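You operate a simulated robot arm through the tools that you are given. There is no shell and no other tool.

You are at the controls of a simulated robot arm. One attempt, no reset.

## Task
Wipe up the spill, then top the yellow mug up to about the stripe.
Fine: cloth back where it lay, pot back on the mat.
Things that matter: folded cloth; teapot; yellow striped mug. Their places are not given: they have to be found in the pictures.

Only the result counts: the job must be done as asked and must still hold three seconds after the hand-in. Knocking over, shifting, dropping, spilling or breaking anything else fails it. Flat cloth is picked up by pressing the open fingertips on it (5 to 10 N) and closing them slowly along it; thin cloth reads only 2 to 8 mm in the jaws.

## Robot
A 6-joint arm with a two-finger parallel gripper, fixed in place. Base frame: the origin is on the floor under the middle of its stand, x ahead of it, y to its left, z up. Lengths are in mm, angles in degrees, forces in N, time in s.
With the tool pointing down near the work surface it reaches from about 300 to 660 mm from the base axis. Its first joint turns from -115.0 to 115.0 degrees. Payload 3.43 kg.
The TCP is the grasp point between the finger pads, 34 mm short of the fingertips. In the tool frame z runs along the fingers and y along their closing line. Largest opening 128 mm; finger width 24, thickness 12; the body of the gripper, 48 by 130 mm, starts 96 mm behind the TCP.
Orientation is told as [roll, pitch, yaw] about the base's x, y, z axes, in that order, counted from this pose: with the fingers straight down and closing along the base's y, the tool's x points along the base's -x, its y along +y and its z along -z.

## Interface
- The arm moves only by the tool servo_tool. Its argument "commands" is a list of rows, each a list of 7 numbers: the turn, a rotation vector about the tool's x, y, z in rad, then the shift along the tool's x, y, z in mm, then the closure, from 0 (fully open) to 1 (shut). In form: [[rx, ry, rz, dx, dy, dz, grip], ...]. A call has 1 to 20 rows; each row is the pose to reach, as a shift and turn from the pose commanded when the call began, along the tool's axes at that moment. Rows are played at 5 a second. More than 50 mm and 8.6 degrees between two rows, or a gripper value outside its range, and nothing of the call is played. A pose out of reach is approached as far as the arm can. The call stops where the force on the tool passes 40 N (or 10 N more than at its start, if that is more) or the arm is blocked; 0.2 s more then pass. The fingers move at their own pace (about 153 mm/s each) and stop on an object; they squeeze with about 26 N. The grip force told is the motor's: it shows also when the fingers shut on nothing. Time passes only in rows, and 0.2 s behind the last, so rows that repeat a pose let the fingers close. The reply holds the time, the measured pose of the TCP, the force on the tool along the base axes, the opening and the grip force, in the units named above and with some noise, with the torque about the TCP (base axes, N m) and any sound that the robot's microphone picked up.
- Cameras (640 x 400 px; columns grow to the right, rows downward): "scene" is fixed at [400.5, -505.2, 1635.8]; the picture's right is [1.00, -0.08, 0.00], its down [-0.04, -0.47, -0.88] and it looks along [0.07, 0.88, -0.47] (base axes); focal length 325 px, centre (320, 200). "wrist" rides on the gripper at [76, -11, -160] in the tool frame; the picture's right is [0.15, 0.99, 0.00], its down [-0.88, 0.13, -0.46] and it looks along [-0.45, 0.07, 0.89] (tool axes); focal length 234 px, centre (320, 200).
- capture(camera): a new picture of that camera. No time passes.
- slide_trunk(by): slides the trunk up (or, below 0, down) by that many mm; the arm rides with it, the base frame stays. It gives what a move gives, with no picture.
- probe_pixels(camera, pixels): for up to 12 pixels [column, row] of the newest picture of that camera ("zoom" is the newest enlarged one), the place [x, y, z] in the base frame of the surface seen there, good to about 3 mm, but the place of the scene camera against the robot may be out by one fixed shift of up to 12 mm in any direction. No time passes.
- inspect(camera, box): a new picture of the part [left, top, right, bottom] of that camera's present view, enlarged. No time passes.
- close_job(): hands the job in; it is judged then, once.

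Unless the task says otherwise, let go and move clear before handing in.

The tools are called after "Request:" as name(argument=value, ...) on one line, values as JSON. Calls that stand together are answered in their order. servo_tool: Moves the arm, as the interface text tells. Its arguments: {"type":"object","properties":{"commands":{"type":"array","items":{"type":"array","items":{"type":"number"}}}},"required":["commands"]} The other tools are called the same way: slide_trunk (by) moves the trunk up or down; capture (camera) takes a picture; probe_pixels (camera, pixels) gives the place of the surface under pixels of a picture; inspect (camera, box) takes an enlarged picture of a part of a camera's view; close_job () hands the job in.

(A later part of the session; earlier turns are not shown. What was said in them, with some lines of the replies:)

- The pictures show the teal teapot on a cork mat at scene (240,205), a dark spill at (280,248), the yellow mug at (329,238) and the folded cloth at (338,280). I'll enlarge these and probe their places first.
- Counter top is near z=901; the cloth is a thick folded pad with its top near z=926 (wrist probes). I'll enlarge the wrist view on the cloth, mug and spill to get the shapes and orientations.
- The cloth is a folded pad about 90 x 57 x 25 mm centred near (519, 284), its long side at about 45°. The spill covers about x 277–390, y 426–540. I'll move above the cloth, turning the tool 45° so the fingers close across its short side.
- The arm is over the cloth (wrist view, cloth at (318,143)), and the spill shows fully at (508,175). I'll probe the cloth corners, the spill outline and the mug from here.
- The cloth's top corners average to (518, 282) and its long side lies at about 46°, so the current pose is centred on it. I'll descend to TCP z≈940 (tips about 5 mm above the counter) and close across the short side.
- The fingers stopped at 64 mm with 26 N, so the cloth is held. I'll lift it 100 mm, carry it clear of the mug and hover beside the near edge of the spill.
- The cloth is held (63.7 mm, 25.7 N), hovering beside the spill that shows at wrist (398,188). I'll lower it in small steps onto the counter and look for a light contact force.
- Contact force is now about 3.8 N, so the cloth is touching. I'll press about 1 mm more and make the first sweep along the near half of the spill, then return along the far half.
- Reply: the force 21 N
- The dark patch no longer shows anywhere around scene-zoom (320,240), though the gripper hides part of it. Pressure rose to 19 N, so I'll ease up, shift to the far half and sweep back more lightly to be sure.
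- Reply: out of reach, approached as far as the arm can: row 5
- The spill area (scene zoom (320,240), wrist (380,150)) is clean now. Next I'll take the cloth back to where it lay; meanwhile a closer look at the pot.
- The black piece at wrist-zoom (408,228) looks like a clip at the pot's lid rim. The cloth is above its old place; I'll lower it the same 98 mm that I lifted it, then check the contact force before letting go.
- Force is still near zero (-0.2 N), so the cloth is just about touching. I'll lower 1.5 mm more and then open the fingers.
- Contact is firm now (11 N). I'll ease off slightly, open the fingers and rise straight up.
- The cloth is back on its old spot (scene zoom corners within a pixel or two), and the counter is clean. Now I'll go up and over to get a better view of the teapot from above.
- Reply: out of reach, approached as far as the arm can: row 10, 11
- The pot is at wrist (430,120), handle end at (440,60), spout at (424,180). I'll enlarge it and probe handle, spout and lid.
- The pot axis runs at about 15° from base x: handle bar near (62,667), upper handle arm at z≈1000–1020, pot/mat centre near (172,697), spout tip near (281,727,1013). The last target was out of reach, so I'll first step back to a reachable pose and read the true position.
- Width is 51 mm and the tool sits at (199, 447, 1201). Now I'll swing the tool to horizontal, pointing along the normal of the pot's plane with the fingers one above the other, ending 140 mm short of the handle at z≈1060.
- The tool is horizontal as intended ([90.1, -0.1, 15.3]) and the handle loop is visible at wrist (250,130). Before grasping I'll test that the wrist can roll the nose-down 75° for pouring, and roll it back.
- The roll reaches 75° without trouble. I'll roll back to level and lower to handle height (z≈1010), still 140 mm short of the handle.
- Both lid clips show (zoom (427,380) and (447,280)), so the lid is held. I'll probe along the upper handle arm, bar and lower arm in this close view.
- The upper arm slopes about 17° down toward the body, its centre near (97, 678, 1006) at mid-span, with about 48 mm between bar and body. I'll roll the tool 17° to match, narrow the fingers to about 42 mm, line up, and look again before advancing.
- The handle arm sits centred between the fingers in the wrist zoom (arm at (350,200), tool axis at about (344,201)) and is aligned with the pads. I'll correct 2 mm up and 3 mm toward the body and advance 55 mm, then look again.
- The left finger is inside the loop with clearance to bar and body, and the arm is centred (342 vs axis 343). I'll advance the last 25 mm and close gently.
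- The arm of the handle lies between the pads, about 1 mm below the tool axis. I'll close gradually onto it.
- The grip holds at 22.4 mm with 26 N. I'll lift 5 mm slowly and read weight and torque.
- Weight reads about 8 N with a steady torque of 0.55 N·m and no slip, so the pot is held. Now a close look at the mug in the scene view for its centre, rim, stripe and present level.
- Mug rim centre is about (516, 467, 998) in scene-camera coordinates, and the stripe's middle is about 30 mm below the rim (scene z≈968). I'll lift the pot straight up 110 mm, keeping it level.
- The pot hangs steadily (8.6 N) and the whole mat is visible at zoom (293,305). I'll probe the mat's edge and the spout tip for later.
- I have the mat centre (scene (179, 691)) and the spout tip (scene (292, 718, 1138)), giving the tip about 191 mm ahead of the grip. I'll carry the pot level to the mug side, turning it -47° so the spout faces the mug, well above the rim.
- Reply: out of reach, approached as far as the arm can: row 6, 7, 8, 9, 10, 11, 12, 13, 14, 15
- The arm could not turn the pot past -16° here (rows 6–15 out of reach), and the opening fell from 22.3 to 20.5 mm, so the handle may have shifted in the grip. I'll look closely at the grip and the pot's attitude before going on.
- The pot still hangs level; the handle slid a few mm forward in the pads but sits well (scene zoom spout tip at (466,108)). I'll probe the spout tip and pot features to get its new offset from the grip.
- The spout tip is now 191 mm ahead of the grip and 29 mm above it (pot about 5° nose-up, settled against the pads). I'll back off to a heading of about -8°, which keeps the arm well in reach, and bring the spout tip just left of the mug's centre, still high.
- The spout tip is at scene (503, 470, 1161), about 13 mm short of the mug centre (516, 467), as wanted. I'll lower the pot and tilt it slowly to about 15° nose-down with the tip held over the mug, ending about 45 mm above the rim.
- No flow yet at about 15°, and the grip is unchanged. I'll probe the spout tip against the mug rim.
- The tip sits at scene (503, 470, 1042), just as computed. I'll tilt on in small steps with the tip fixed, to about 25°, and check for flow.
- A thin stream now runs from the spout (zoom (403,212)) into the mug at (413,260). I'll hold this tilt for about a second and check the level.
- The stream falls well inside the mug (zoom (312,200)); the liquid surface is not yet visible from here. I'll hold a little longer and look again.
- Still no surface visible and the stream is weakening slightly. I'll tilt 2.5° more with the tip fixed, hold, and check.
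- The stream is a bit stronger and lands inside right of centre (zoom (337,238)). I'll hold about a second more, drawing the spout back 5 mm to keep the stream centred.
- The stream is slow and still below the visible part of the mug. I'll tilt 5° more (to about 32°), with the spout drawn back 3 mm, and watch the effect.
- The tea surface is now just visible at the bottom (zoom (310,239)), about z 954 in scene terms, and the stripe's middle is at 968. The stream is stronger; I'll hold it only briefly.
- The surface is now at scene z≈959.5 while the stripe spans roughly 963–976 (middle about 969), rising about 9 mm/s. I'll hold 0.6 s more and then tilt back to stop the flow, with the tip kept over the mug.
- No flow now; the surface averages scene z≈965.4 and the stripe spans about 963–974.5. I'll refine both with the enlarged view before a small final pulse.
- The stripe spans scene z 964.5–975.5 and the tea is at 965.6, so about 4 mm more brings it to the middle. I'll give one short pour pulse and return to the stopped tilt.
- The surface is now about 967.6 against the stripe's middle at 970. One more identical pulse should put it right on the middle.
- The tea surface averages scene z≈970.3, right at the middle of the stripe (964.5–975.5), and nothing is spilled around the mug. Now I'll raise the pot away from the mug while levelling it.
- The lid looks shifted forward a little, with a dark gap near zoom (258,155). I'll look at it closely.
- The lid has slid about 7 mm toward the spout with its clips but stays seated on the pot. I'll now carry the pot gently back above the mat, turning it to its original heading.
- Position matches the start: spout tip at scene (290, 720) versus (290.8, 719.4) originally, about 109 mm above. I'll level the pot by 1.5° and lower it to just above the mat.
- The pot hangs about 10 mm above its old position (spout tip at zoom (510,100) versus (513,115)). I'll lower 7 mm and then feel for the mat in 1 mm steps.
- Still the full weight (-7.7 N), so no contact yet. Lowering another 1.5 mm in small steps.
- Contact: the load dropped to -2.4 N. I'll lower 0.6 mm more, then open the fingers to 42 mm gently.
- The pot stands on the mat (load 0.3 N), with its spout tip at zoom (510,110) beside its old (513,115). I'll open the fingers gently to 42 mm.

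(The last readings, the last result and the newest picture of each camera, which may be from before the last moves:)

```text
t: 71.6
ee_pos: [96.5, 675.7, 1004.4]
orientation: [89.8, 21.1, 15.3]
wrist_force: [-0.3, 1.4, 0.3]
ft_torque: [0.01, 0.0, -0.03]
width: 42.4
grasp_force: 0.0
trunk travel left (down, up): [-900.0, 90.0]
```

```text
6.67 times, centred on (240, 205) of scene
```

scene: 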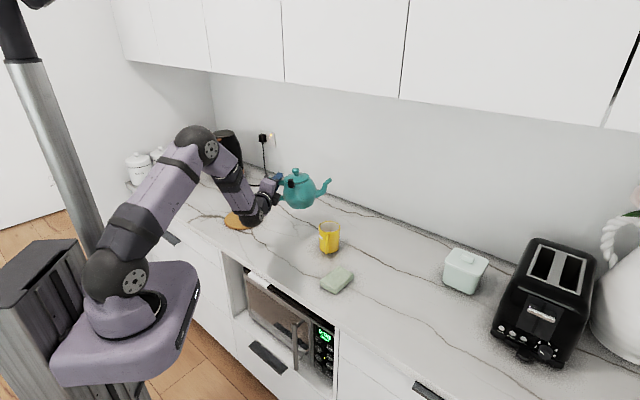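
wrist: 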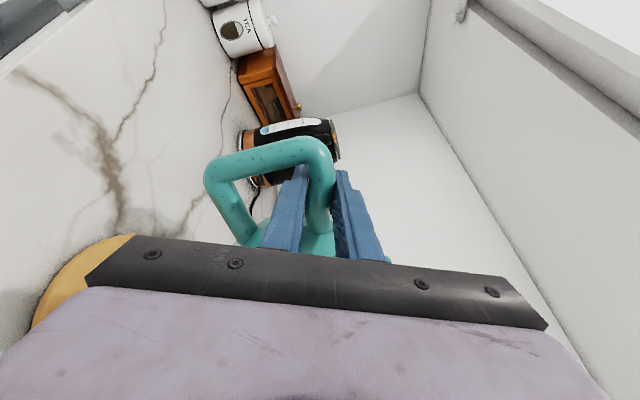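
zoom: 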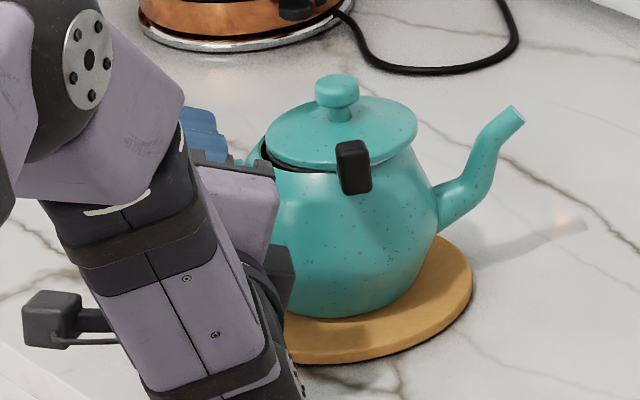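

Released; the pot sits at its original spot (spout tip (512,115) vs (513,115)). The lid is about 10 mm forward of centre. First I'll shift 3 mm away from the bar and withdraw straight back out of the handle.

Request:
servo_tool(commands=[[0, 0, 0, -1.5, 0, 0, 0.68], [0, 0, 0, -3, 0, 0, 0.68], [0, 0, 0, -3, 0, -12, 0.68], [0, 0, 0, -3, 0, -30, 0.68], [0, 0, 0, -3, 0, -55, 0.68], [0, 0, 0, -3, 0, -85, 0.68], [0, 0, 0, -3, 0, -120, 0.68], [0, 0, 0, -3, 0, -150, 0.68], [0, 0, 0, -3, 0, -150, 0.68]])

Request:
capture(camera="wrist")

Request:
inspect(camera="scene", box=[200, 175, 280, 235])

```text
t: 73.6
ee_pos: [138.4, 533.0, 1001.8]
orientation: [89.8, 21.2, 15.4]
wrist_force: [-0.2, 0.3, 0.2]
ft_torque: [0.01, 0.01, -0.01]
width: 41.0
grasp_force: 0.0
trunk travel left (down, up): [-900.0, 90.0]
```

```text
taken
```

wrist: 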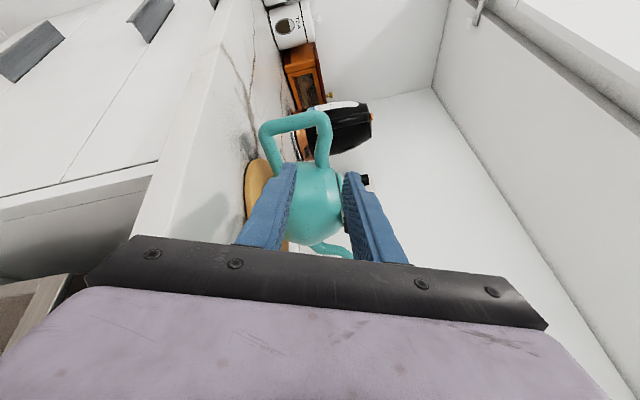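

```text
6.67 times, centred on (240, 205) of scene
```

zoom: 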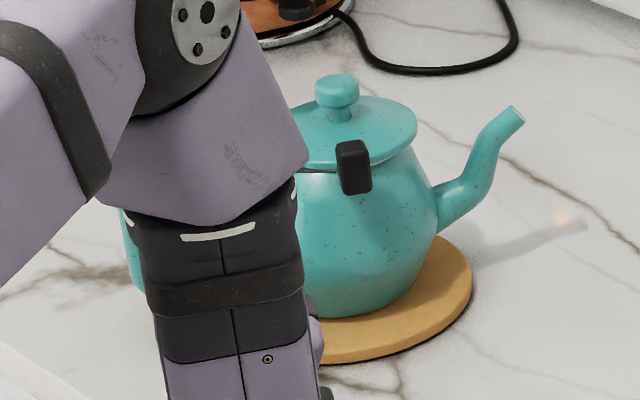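

The fingers came out cleanly and the pot did not move. I'll rise 120 mm and roll level so I can see the lid properly.

Request:
servo_tool(commands=[[0, 0, -0.062, 7.2, 18.6, -5, 0.68], [0, 0, -0.123, 14.5, 37.3, -10, 0.68], [0, 0, -0.185, 21.7, 55.9, -15, 0.68], [0, 0, -0.247, 28.9, 74.6, -20, 0.68], [0, 0, -0.308, 36.2, 93.2, -25, 0.68], [0, 0, -0.37, 43.4, 111.9, -30, 0.68], [0, 0, -0.37, 43.4, 111.9, -30, 0.68]])

Request:
capture(camera="wrist")

Request:
capture(camera="scene")

```text
t: 75.2
ee_pos: [148.4, 502.5, 1122.3]
orientation: [89.7, -0.1, 15.4]
wrist_force: [-0.2, 0.5, 0.0]
ft_torque: [0.0, 0.01, -0.01]
width: 41.0
grasp_force: 0.1
trunk travel left (down, up): [-900.0, 90.0]
```

```text
taken
```

wrist: 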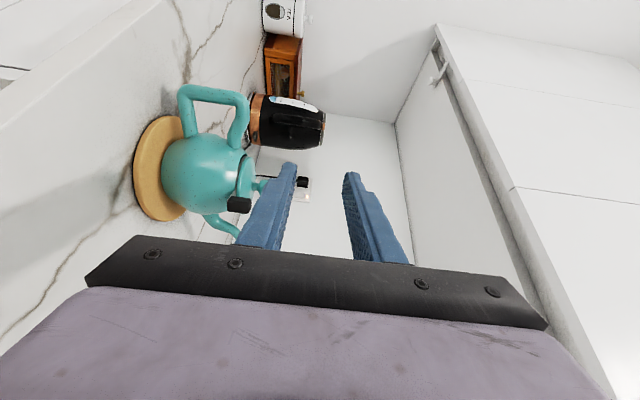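

```text
taken
```

scene: 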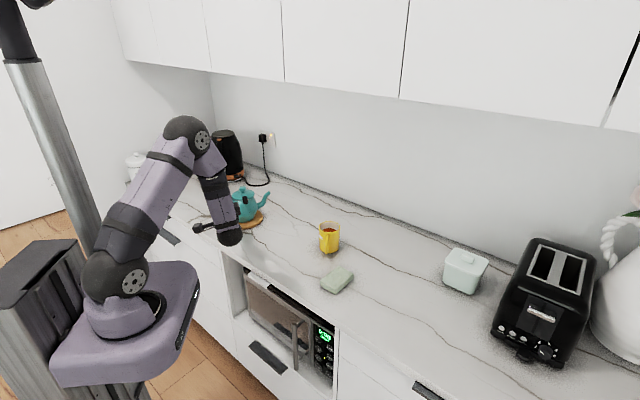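

The mug shows tea at the stripe, the cloth is in place and the pot stands on its mat. I'll swing the tool back to pointing down, well clear, to view the pot and lid from above.

Request:
servo_tool(commands=[[0.13006, -0.01748, 0.01748, -2.9, 6.5, -5.6, 0.6], [0.26012, -0.03495, 0.03495, -5.9, 13, -11.2, 0.6], [0.39018, -0.05243, 0.05243, -8.8, 19.5, -16.8, 0.6], [0.52023, -0.0699, 0.0699, -11.7, 26, -22.4, 0.6], [0.65029, -0.08738, 0.08738, -14.6, 32.5, -28, 0.6], [0.78035, -0.10485, 0.10485, -17.6, 39, -33.6, 0.6], [0.91041, -0.12233, 0.12233, -20.5, 45.5, -39.2, 0.6], [1.04047, -0.1398, 0.1398, -23.4, 52, -44.8, 0.6], [1.17053, -0.15728, 0.15728, -26.3, 58.5, -50.4, 0.6], [1.30058, -0.17475, 0.17475, -29.3, 65, -56, 0.6], [1.43064, -0.19223, 0.19223, -32.2, 71.5, -61.6, 0.6], [1.5607, -0.2097, 0.2097, -35.1, 78, -67.2, 0.6], [1.5607, -0.2097, 0.2097, -35.1, 78, -67.2, 0.6]])

Request:
capture(camera="wrist")

Request:
inspect(camera="scene", box=[200, 175, 280, 235])

```text
t: 78.0
ee_pos: [200.0, 447.4, 1202.4]
orientation: [-0.4, -0.2, 0.0]
wrist_force: [0.3, 0.6, 0.1]
ft_torque: [0.0, -0.01, -0.01]
width: 51.4
grasp_force: 0.0
trunk travel left (down, up): [-900.0, 90.0]
```

```text
taken
```

wrist: 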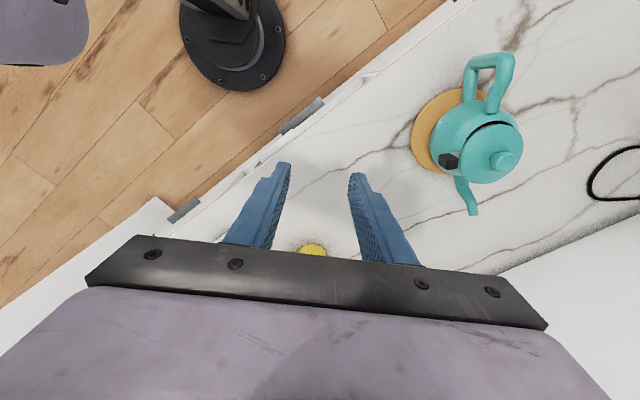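

```text
6.67 times, centred on (240, 205) of scene
```

zoom: 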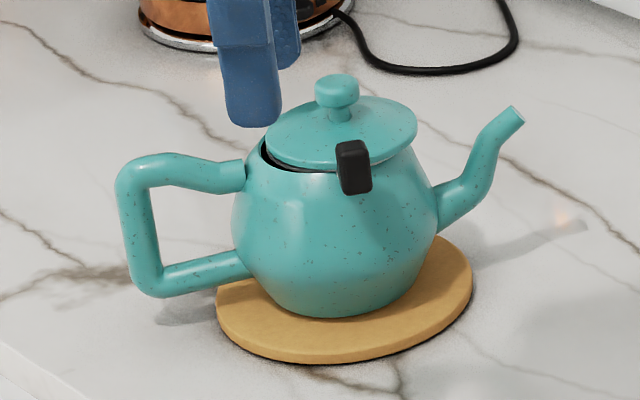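

Request:
inspect(camera="wrist", box=[400, 50, 540, 220])

Request:
inspect(camera="scene", box=[225, 180, 265, 215])

```text
2.35 times, centred on (470, 135) of wrist
```

zoom: 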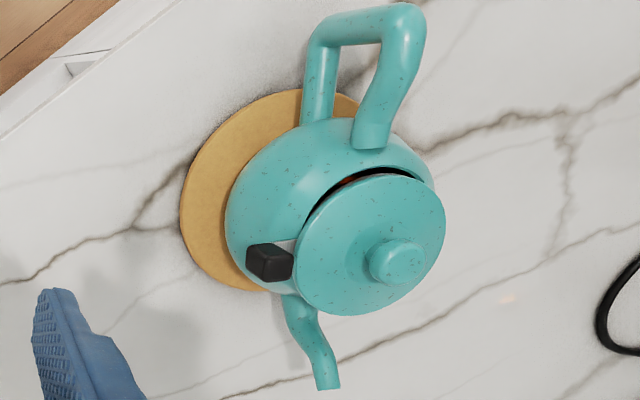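

```text
11.43 times, centred on (245, 198) of scene
```

zoom: 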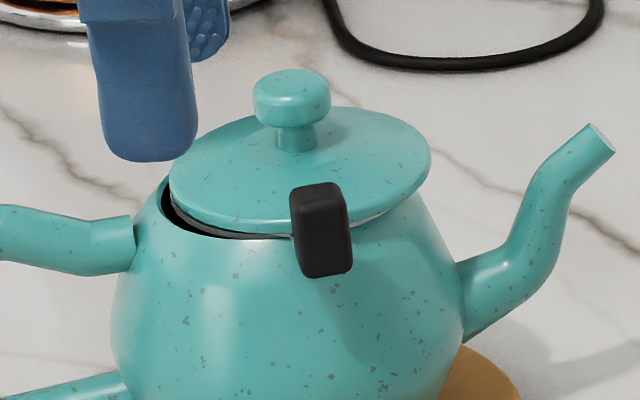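

The lid sits about 10 mm toward the spout, leaving a gap on the handle side (wrist zoom (370,185)); it must have slid while pouring. I'd like to leave the pot as found, so I'll measure the knob, clip and lid to see whether a gentle nudge back is safe.

Request:
probe_pixels(camera="wrist", pixels=[[505, 157], [500, 160], [510, 160], [504, 150], [504, 167], [449, 160], [456, 158], [462, 155], [500, 125], [490, 180], [521, 140], [472, 212]])

Request:
probe_pixels(camera="zoom", pixels=[[291, 90], [258, 95], [328, 95], [291, 75], [295, 140], [320, 190], [320, 225], [320, 265], [172, 190], [430, 155], [290, 235], [605, 140]])

```text
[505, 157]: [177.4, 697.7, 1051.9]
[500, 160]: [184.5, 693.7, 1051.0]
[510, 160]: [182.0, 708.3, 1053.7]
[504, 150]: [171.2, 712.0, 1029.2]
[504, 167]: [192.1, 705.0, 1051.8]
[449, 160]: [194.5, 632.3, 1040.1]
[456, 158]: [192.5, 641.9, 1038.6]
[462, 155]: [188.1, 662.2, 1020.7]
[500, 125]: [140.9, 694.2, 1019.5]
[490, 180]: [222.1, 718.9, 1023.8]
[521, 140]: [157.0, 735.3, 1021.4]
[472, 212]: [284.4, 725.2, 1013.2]
```

```text
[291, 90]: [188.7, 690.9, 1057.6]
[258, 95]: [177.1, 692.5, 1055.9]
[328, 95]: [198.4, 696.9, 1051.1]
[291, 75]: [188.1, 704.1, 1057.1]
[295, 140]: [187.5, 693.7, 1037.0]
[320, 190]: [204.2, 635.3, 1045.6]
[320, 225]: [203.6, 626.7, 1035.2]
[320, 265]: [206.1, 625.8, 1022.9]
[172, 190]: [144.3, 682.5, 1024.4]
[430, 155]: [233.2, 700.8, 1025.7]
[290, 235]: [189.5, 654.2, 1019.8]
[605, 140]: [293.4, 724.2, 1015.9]
```

The knob centre is near (182, 700, 1052 top), 10 mm forward of centre; the clip (axial +8, top z 1040) moves with the lid. A closed-finger nudge on the knob from the spout side clears both clip and spout, so I'll swing the tool horizontal again with the fingers shut, well in front of the pot.

Request:
servo_tool(commands=[[-0.13006, 0.01748, -0.01748, -4.4, 7.95, 7.7, 1], [-0.26012, 0.03495, -0.03495, -8.8, 15.9, 15.4, 1], [-0.39018, 0.05243, -0.05243, -13.2, 23.9, 23.1, 1], [-0.52023, 0.0699, -0.0699, -17.5, 31.8, 30.8, 1], [-0.65029, 0.08738, -0.08738, -21.9, 39.8, 38.5, 1], [-0.78035, 0.10485, -0.10485, -26.3, 47.7, 46.2, 1], [-0.91041, 0.12233, -0.12233, -30.7, 55.7, 53.9, 1], [-1.04047, 0.1398, -0.1398, -35.1, 63.6, 61.6, 1], [-1.17053, 0.15728, -0.15728, -39.5, 71.6, 69.3, 1], [-1.30058, 0.17475, -0.17475, -43.8, 79.5, 77, 1], [-1.43064, 0.19223, -0.19223, -48.2, 87.5, 84.7, 1], [-1.5607, 0.2097, -0.2097, -52.6, 95.4, 92.4, 1], [-1.5607, 0.2097, -0.2097, -52.6, 95.4, 92.4, 1]])

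Request:
capture(camera="wrist")

Request:
capture(camera="scene")

```text
t: 80.8
ee_pos: [250.6, 543.5, 1108.4]
orientation: [90.0, -0.2, 15.5]
wrist_force: [-0.7, -0.5, -0.3]
ft_torque: [0.0, 0.02, -0.04]
width: 0.0
grasp_force: 26.1
trunk travel left (down, up): [-900.0, 90.0]
```

```text
taken
```

wrist: 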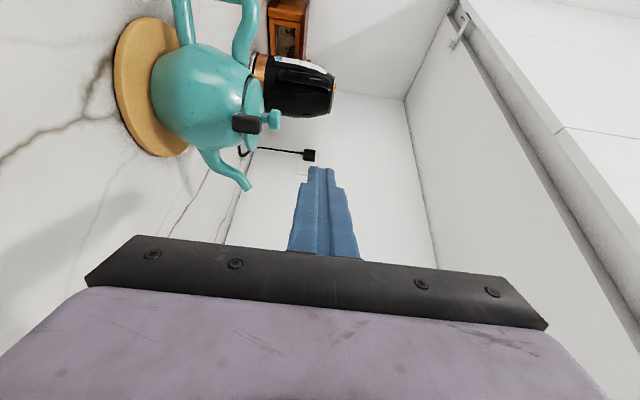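

```text
taken
```

scene: 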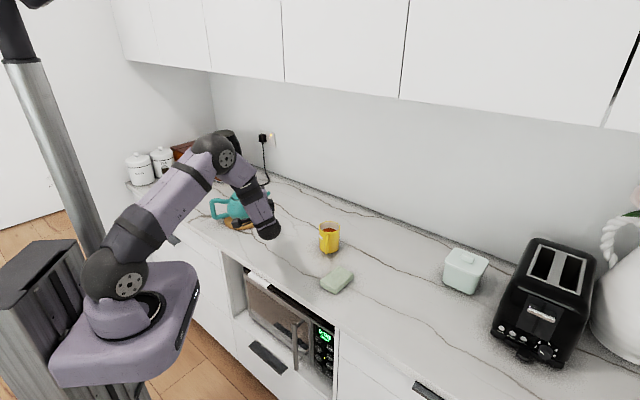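

The closed fingers are in front of the pot, clear of it. I'll lower to knob height (z≈1051), adjust 3 mm toward the spout side and advance halfway, then check the alignment.

Request:
servo_tool(commands=[[0, 0, 0, -1, -20, 0, 1], [0, 0, 0, -2, -40, 0, 1], [0, 0, 0, -3, -57, 0, 1], [0, 0, 0, -3, -57, 25, 1], [0, 0, 0, -3, -57, 45, 1], [0, 0, 0, -3, -57, 45, 1]])

Request:
inspect(camera="wrist", box=[200, 60, 400, 260])

Request:
inspect(camera="scene", box=[200, 165, 300, 240])

```text
t: 82.2
ee_pos: [242.0, 588.3, 1052.1]
orientation: [89.7, 0.0, 15.3]
wrist_force: [-0.7, 0.5, -0.3]
ft_torque: [0.01, -0.01, 0.0]
width: 0.1
grasp_force: 25.7
trunk travel left (down, up): [-900.0, 90.0]
```

```text
2.00 times, centred on (300, 160) of wrist
```

zoom: 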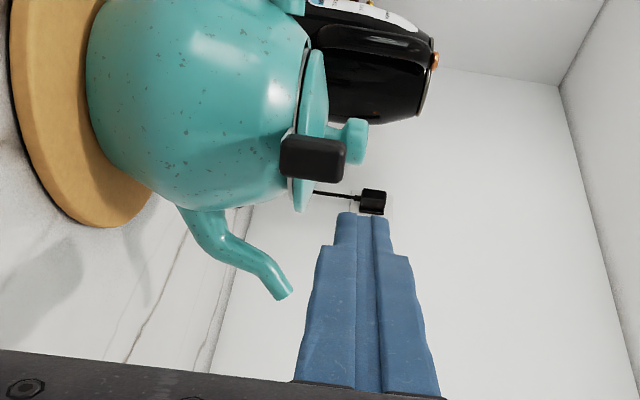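

```text
5.33 times, centred on (250, 202) of scene
```

zoom: 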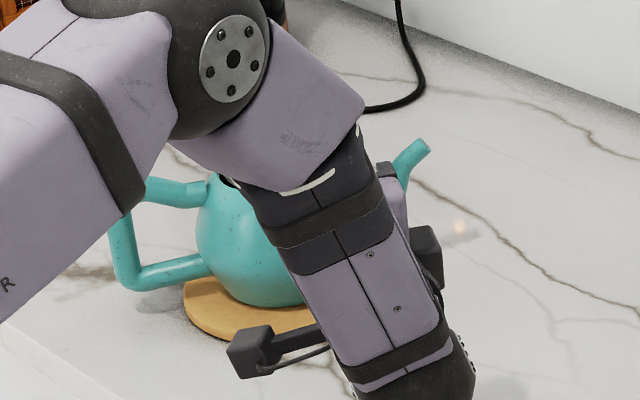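

Request:
probe_pixels(camera="wrist", pixels=[[317, 122], [318, 130], [317, 138], [321, 130], [313, 130], [318, 140], [318, 119], [300, 138], [290, 145], [284, 206], [294, 162], [297, 100]])

Request:
inspect(camera="wrist", box=[270, 100, 370, 200])

```text
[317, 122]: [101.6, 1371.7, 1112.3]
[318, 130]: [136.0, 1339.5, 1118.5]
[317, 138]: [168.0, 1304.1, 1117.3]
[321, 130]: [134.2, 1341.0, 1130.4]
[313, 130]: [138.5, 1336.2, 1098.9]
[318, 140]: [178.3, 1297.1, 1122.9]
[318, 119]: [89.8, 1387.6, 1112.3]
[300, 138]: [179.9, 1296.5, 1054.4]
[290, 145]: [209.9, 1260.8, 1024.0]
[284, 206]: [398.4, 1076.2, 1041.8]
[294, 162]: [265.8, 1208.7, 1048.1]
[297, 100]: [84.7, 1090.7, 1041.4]
```

```text
4.00 times, centred on (320, 150) of wrist
```

zoom: 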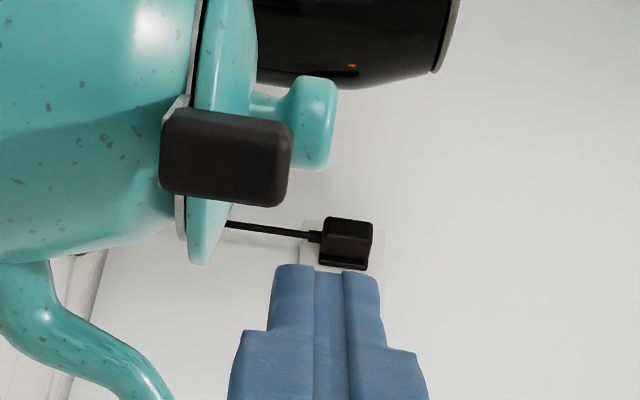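

The wrist probes were taken against an older picture, so I'll probe the fresh zoom instead: knob at (317,122), clip at (227,157).

Request:
probe_pixels(camera="zoom", pixels=[[315, 90], [315, 120], [315, 155], [328, 120], [303, 120], [320, 163], [318, 80], [230, 150], [275, 195], [200, 255], [150, 385], [290, 175]])

```text
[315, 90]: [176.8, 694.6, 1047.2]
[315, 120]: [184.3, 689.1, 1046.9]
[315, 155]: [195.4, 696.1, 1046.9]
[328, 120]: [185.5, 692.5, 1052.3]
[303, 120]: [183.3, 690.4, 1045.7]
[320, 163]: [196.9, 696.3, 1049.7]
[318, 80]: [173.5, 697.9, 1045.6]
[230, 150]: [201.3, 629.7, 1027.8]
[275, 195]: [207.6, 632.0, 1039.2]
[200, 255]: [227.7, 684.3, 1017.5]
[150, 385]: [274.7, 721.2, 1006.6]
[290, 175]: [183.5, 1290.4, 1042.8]
```

The knob spans axial +2 to +24 mm and the finger bundle would pass at +27, too close. I'll shift 5 mm further toward the spout side and advance so the fingertips end just past the knob.

Request:
servo_tool(commands=[[0, 0, 0, -5, 0, 0, 1], [0, 0, 0, -5, 0, 25, 1], [0, 0, 0, -5, 0, 50, 1], [0, 0, 0, -5, 0, 75, 1], [0, 0, 0, -5, 0, 95, 1], [0, 0, 0, -5, 0, 103, 1], [0, 0, 0, -5, 0, 103, 1]])

Request:
inspect(camera="wrist", box=[220, 60, 400, 240])

Request:
inspect(camera="scene", box=[200, 165, 300, 240])

```text
t: 83.8
ee_pos: [219.5, 688.8, 1051.2]
orientation: [89.8, 0.0, 15.5]
wrist_force: [1.0, -1.0, 0.5]
ft_torque: [0.0, 0.01, -0.01]
width: 0.1
grasp_force: 25.7
trunk travel left (down, up): [-900.0, 90.0]
```

```text
2.22 times, centred on (310, 150) of wrist
```

zoom: 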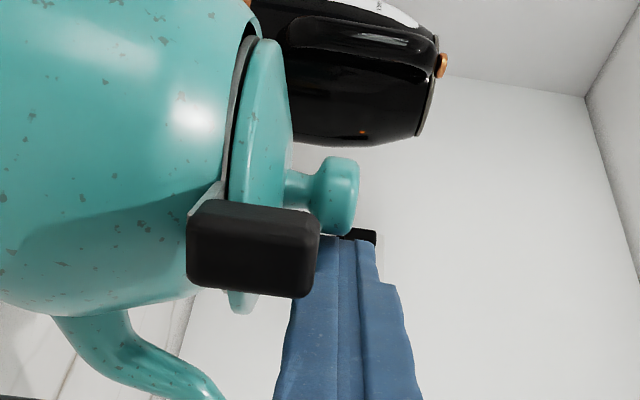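

```text
5.33 times, centred on (250, 202) of scene
```

zoom: 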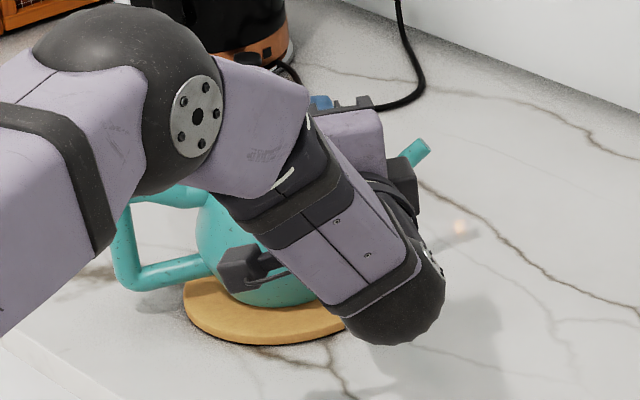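

The fingertips sit beside the knob with about 8 mm gap, clear of clip and lid. I'll push slowly toward the handle: 14 mm first (about 6 mm of lid travel), then check.

Request:
servo_tool(commands=[[0, 0, 0, 3, 0, 0, 1], [0, 0, 0, 6, 0, 0, 1], [0, 0, 0, 8, 0, 0, 1], [0, 0, 0, 10, 0, 0, 1], [0, 0, 0, 12, 0, 0, 1], [0, 0, 0, 14, 0, 0, 1], [0, 0, 0, 14, 0, 0, 1]])

Request:
inspect(camera="wrist", box=[220, 60, 400, 240])

Request:
inspect(camera="scene", box=[200, 165, 300, 240])

```text
t: 85.4
ee_pos: [206.0, 683.8, 1051.0]
orientation: [89.8, 0.0, 15.5]
wrist_force: [0.5, 0.0, 0.1]
ft_torque: [-0.01, 0.02, 0.0]
width: 0.0
grasp_force: 25.5
trunk travel left (down, up): [-900.0, 90.0]
```

```text
2.22 times, centred on (310, 150) of wrist
```

zoom: 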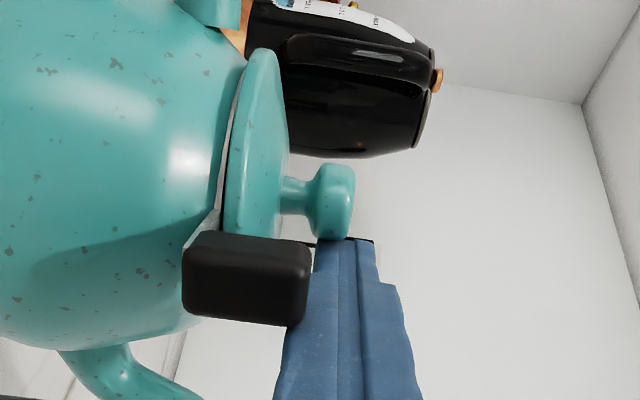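

```text
5.33 times, centred on (250, 202) of scene
```

zoom: 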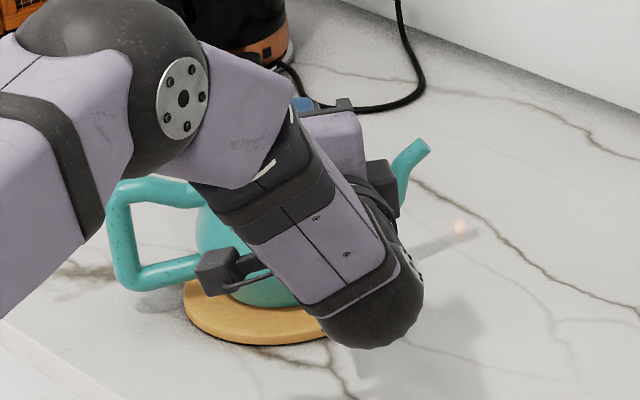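

The pot itself has not moved, and the knob has travelled back with the fingers. I'll back the fingers off and withdraw so I can see the lid unobstructed.

Request:
servo_tool(commands=[[0, 0, 0, -4, 0, 0, 1], [0, 0, 0, -10, 0, 0, 1], [0, 0, 0, -14, 0, 0, 1], [0, 0, 0, -14, 0, -25, 1], [0, 0, 0, -14, 0, -60, 1], [0, 0, 0, -14, 0, -100, 1], [0, 0, 0, -14, 0, -140, 1], [0, 0, 0, -14, 30, -160, 1], [0, 0, 0, -14, 70, -180, 1], [0, 0, 0, -14, 70, -180, 1]])

Request:
inspect(camera="wrist", box=[100, 20, 340, 220])

Request:
inspect(camera="scene", box=[200, 175, 280, 235])

```text
t: 87.6
ee_pos: [268.6, 514.3, 1123.6]
orientation: [89.7, 0.0, 15.3]
wrist_force: [0.6, 0.3, 0.5]
ft_torque: [-0.03, -0.03, -0.01]
width: 0.0
grasp_force: 26.5
trunk travel left (down, up): [-900.0, 90.0]
```

```text
2.00 times, centred on (220, 120) of wrist
```

zoom: 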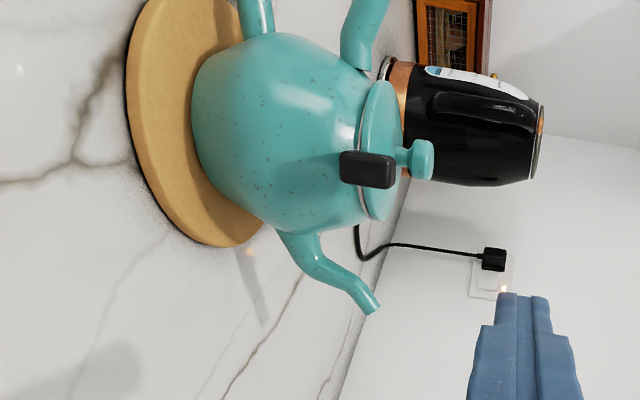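

```text
6.67 times, centred on (240, 205) of scene
```

zoom: 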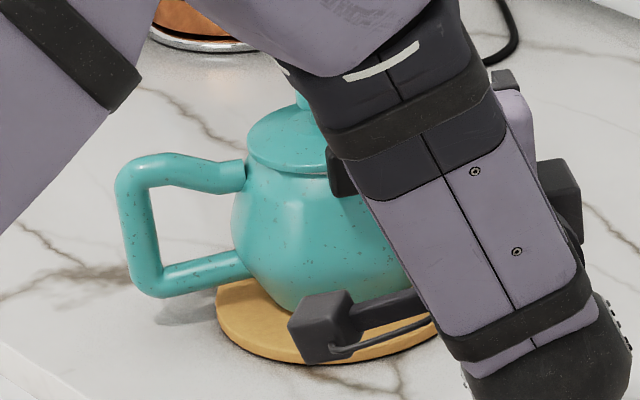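

The lid's edge is back at zoom (248,150), exactly where it began, and the gap is gone. I'll swing the tool back to pointing down, clear of everything, and check the whole scene.

Request:
servo_tool(commands=[[0.13006, -0.01748, 0.01748, 3.4, 6.4, -6.4, 0.9], [0.26012, -0.03495, 0.03495, 6.7, 12.7, -12.7, 0.8], [0.39018, -0.05243, 0.05243, 10, 19.1, -19.1, 0.7], [0.52023, -0.0699, 0.0699, 13.4, 25.5, -25.5, 0.6], [0.65029, -0.08738, 0.08738, 16.8, 31.8, -31.8, 0.5], [0.78035, -0.10485, 0.10485, 20.1, 38.2, -38.2, 0.4], [0.91041, -0.12233, 0.12233, 23.4, 44.6, -44.6, 0.3], [1.04047, -0.1398, 0.1398, 26.8, 50.9, -50.9, 0.2], [1.17053, -0.15728, 0.15728, 30.2, 57.3, -57.3, 0.1], [1.30058, -0.17475, 0.17475, 33.5, 63.7, -63.7, 0], [1.43064, -0.19223, 0.19223, 36.9, 70, -70, 0], [1.5607, -0.2097, 0.2097, 40.2, 76.4, -76.4, 0], [1.5607, -0.2097, 0.2097, 40.2, 76.4, -76.4, 0]])

Request:
capture(camera="scene")

Request:
capture(camera="wrist")

Request:
inspect(camera="scene", box=[190, 170, 370, 300])

```text
t: 90.4
ee_pos: [249.4, 430.4, 1199.1]
orientation: [-0.2, -0.1, 0.1]
wrist_force: [-0.8, -0.1, 0.0]
ft_torque: [0.02, -0.02, 0.02]
width: 127.8
grasp_force: 0.1
trunk travel left (down, up): [-900.0, 90.0]
```

```text
taken
```

scene: 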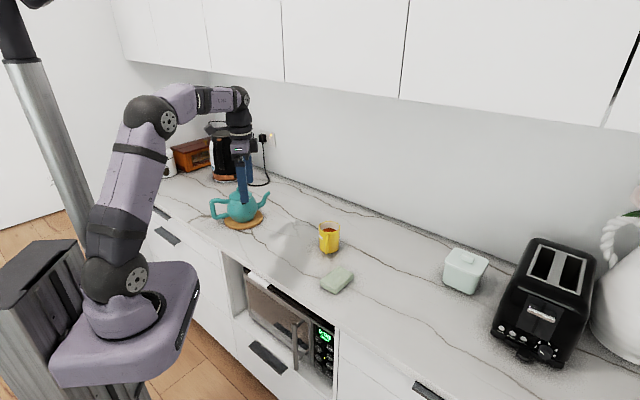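

```text
taken
```

wrist: 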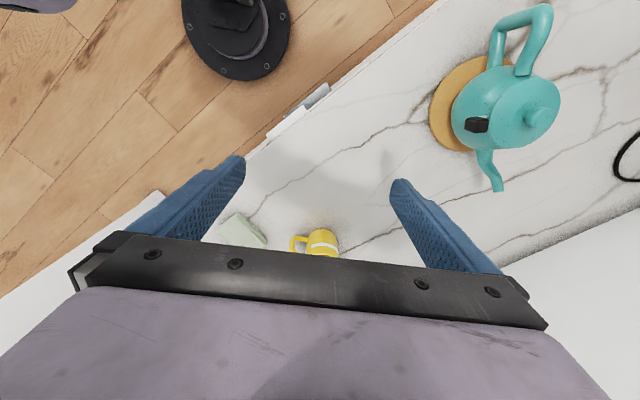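

```text
3.08 times, centred on (280, 235) of scene
```

zoom: 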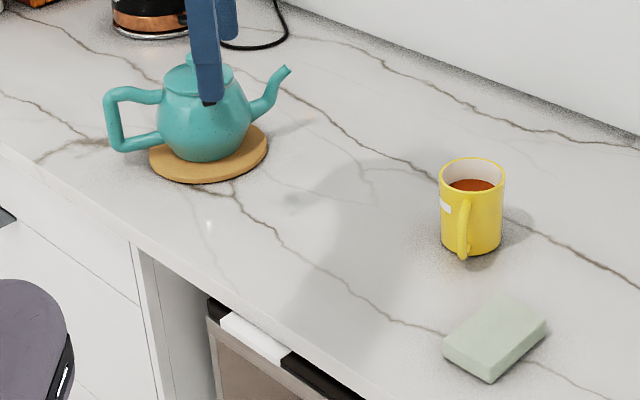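

Mug, cloth, pot and lid all look right. One faint grey patch at scene zoom (291,198), near the old spill's edge, deserves a closer look.

Request:
inspect(camera="scene", box=[240, 215, 320, 270])

Request:
inspect(camera="wrist", box=[280, 80, 480, 240])

```text
7.27 times, centred on (280, 242) of scene
```

zoom: 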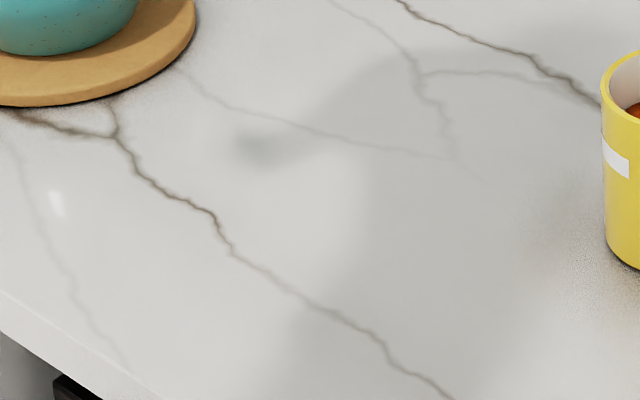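

```text
2.50 times, centred on (380, 160) of wrist
```

zoom: 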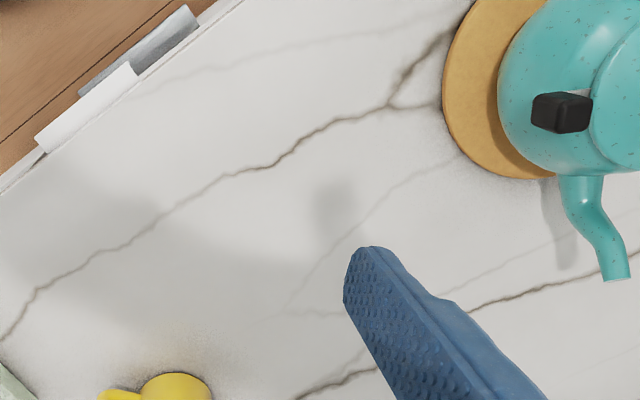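

The patch is soft and joins the arm's shadow, most likely the gripper's shadow. I'll move the arm back toward its starting pose and see whether it goes away.

Request:
servo_tool(commands=[[0, 0, 0, 6, -20, -16, 0], [0, 0, 0, 12, -41, -32, 0], [0, 0, 0, 18, -61, -48, 0], [0, 0, 0, 24, -82, -64, 0], [0, 0, 0, 30, -102, -80, 0], [0, 0, 0, 36, -122, -96, 0], [0, 0, 0, 36, -122, -96, 0]])

Request:
inspect(camera="scene", box=[190, 170, 370, 300])

Request:
inspect(camera="scene", box=[200, 175, 280, 235])

Request:
inspect(camera="scene", box=[309, 212, 353, 262])

```text
t: 92.0
ee_pos: [214.1, 308.3, 1294.7]
orientation: [-0.2, 0.0, 0.1]
wrist_force: [0.0, 0.8, 0.5]
ft_torque: [-0.01, 0.03, 0.0]
width: 128.0
grasp_force: 0.0
trunk travel left (down, up): [-900.0, 90.0]
```

```text
3.08 times, centred on (280, 235) of scene
```

zoom: 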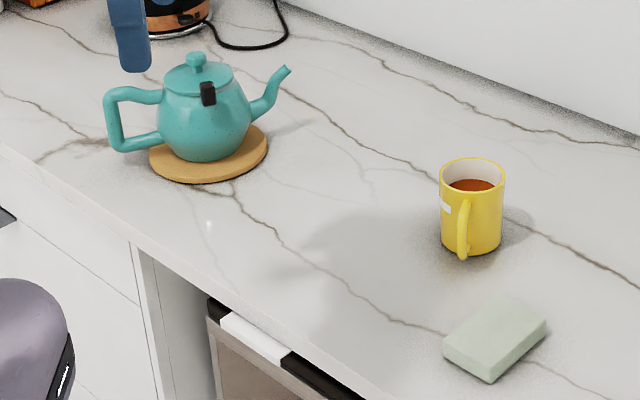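

```text
6.67 times, centred on (240, 205) of scene
```

zoom: 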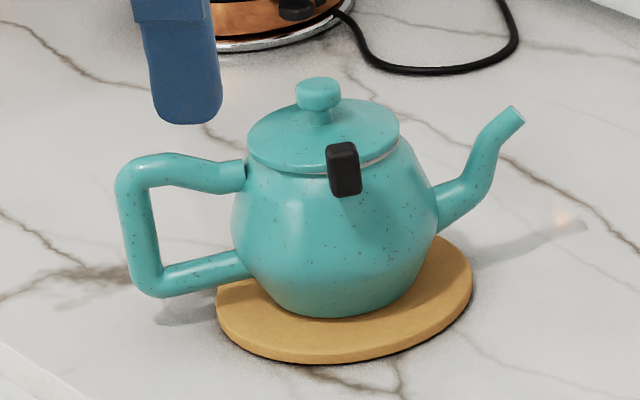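

```text
8.00 times, centred on (331, 237) of scene
```

zoom: 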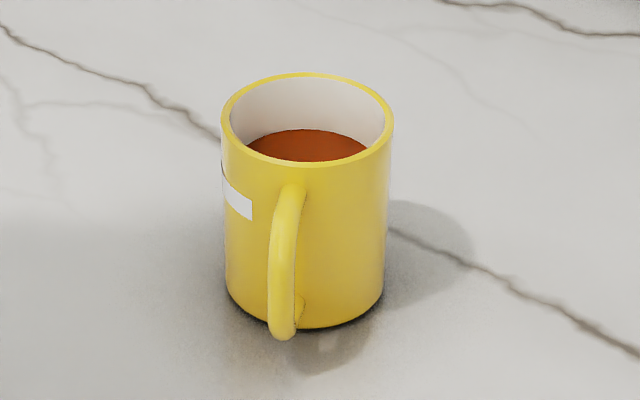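

The grey patch is gone, so it was the gripper's shadow. The counter is clean, and the tea is at the stripe's middle with the mug unmoved. The cloth is on its old spot, the pot stands on its mat with the lid seated, and the arm is clear. I'm handing the job in.

Request:
close_job()

```text
The job is handed in.
```

The spill is wiped up and the yellow mug is topped up to the middle of its stripe. I've handed the job in; the hand-in gave no verdict.

- **Spill:** the last pictures show no trace of it on the counter.
- **Mug:** the tea surface reads about 970 mm. The stripe spans roughly 964–976 mm on the same camera. The mug did not move, and nothing was spilled around it.
- **Cloth:** it is back where it lay, matching its first position closely in the pictures.
- **Pot:** it stands on its mat, with the spout tip where it was at the start.
- **Lid:** it slid about 10 mm toward the spout while I poured. I nudged it back with closed fingers. Its edge is back where it began, though the clip suggests it may be turned very slightly.

The arm is back near its starting pose with the fingers open and clear of everything.
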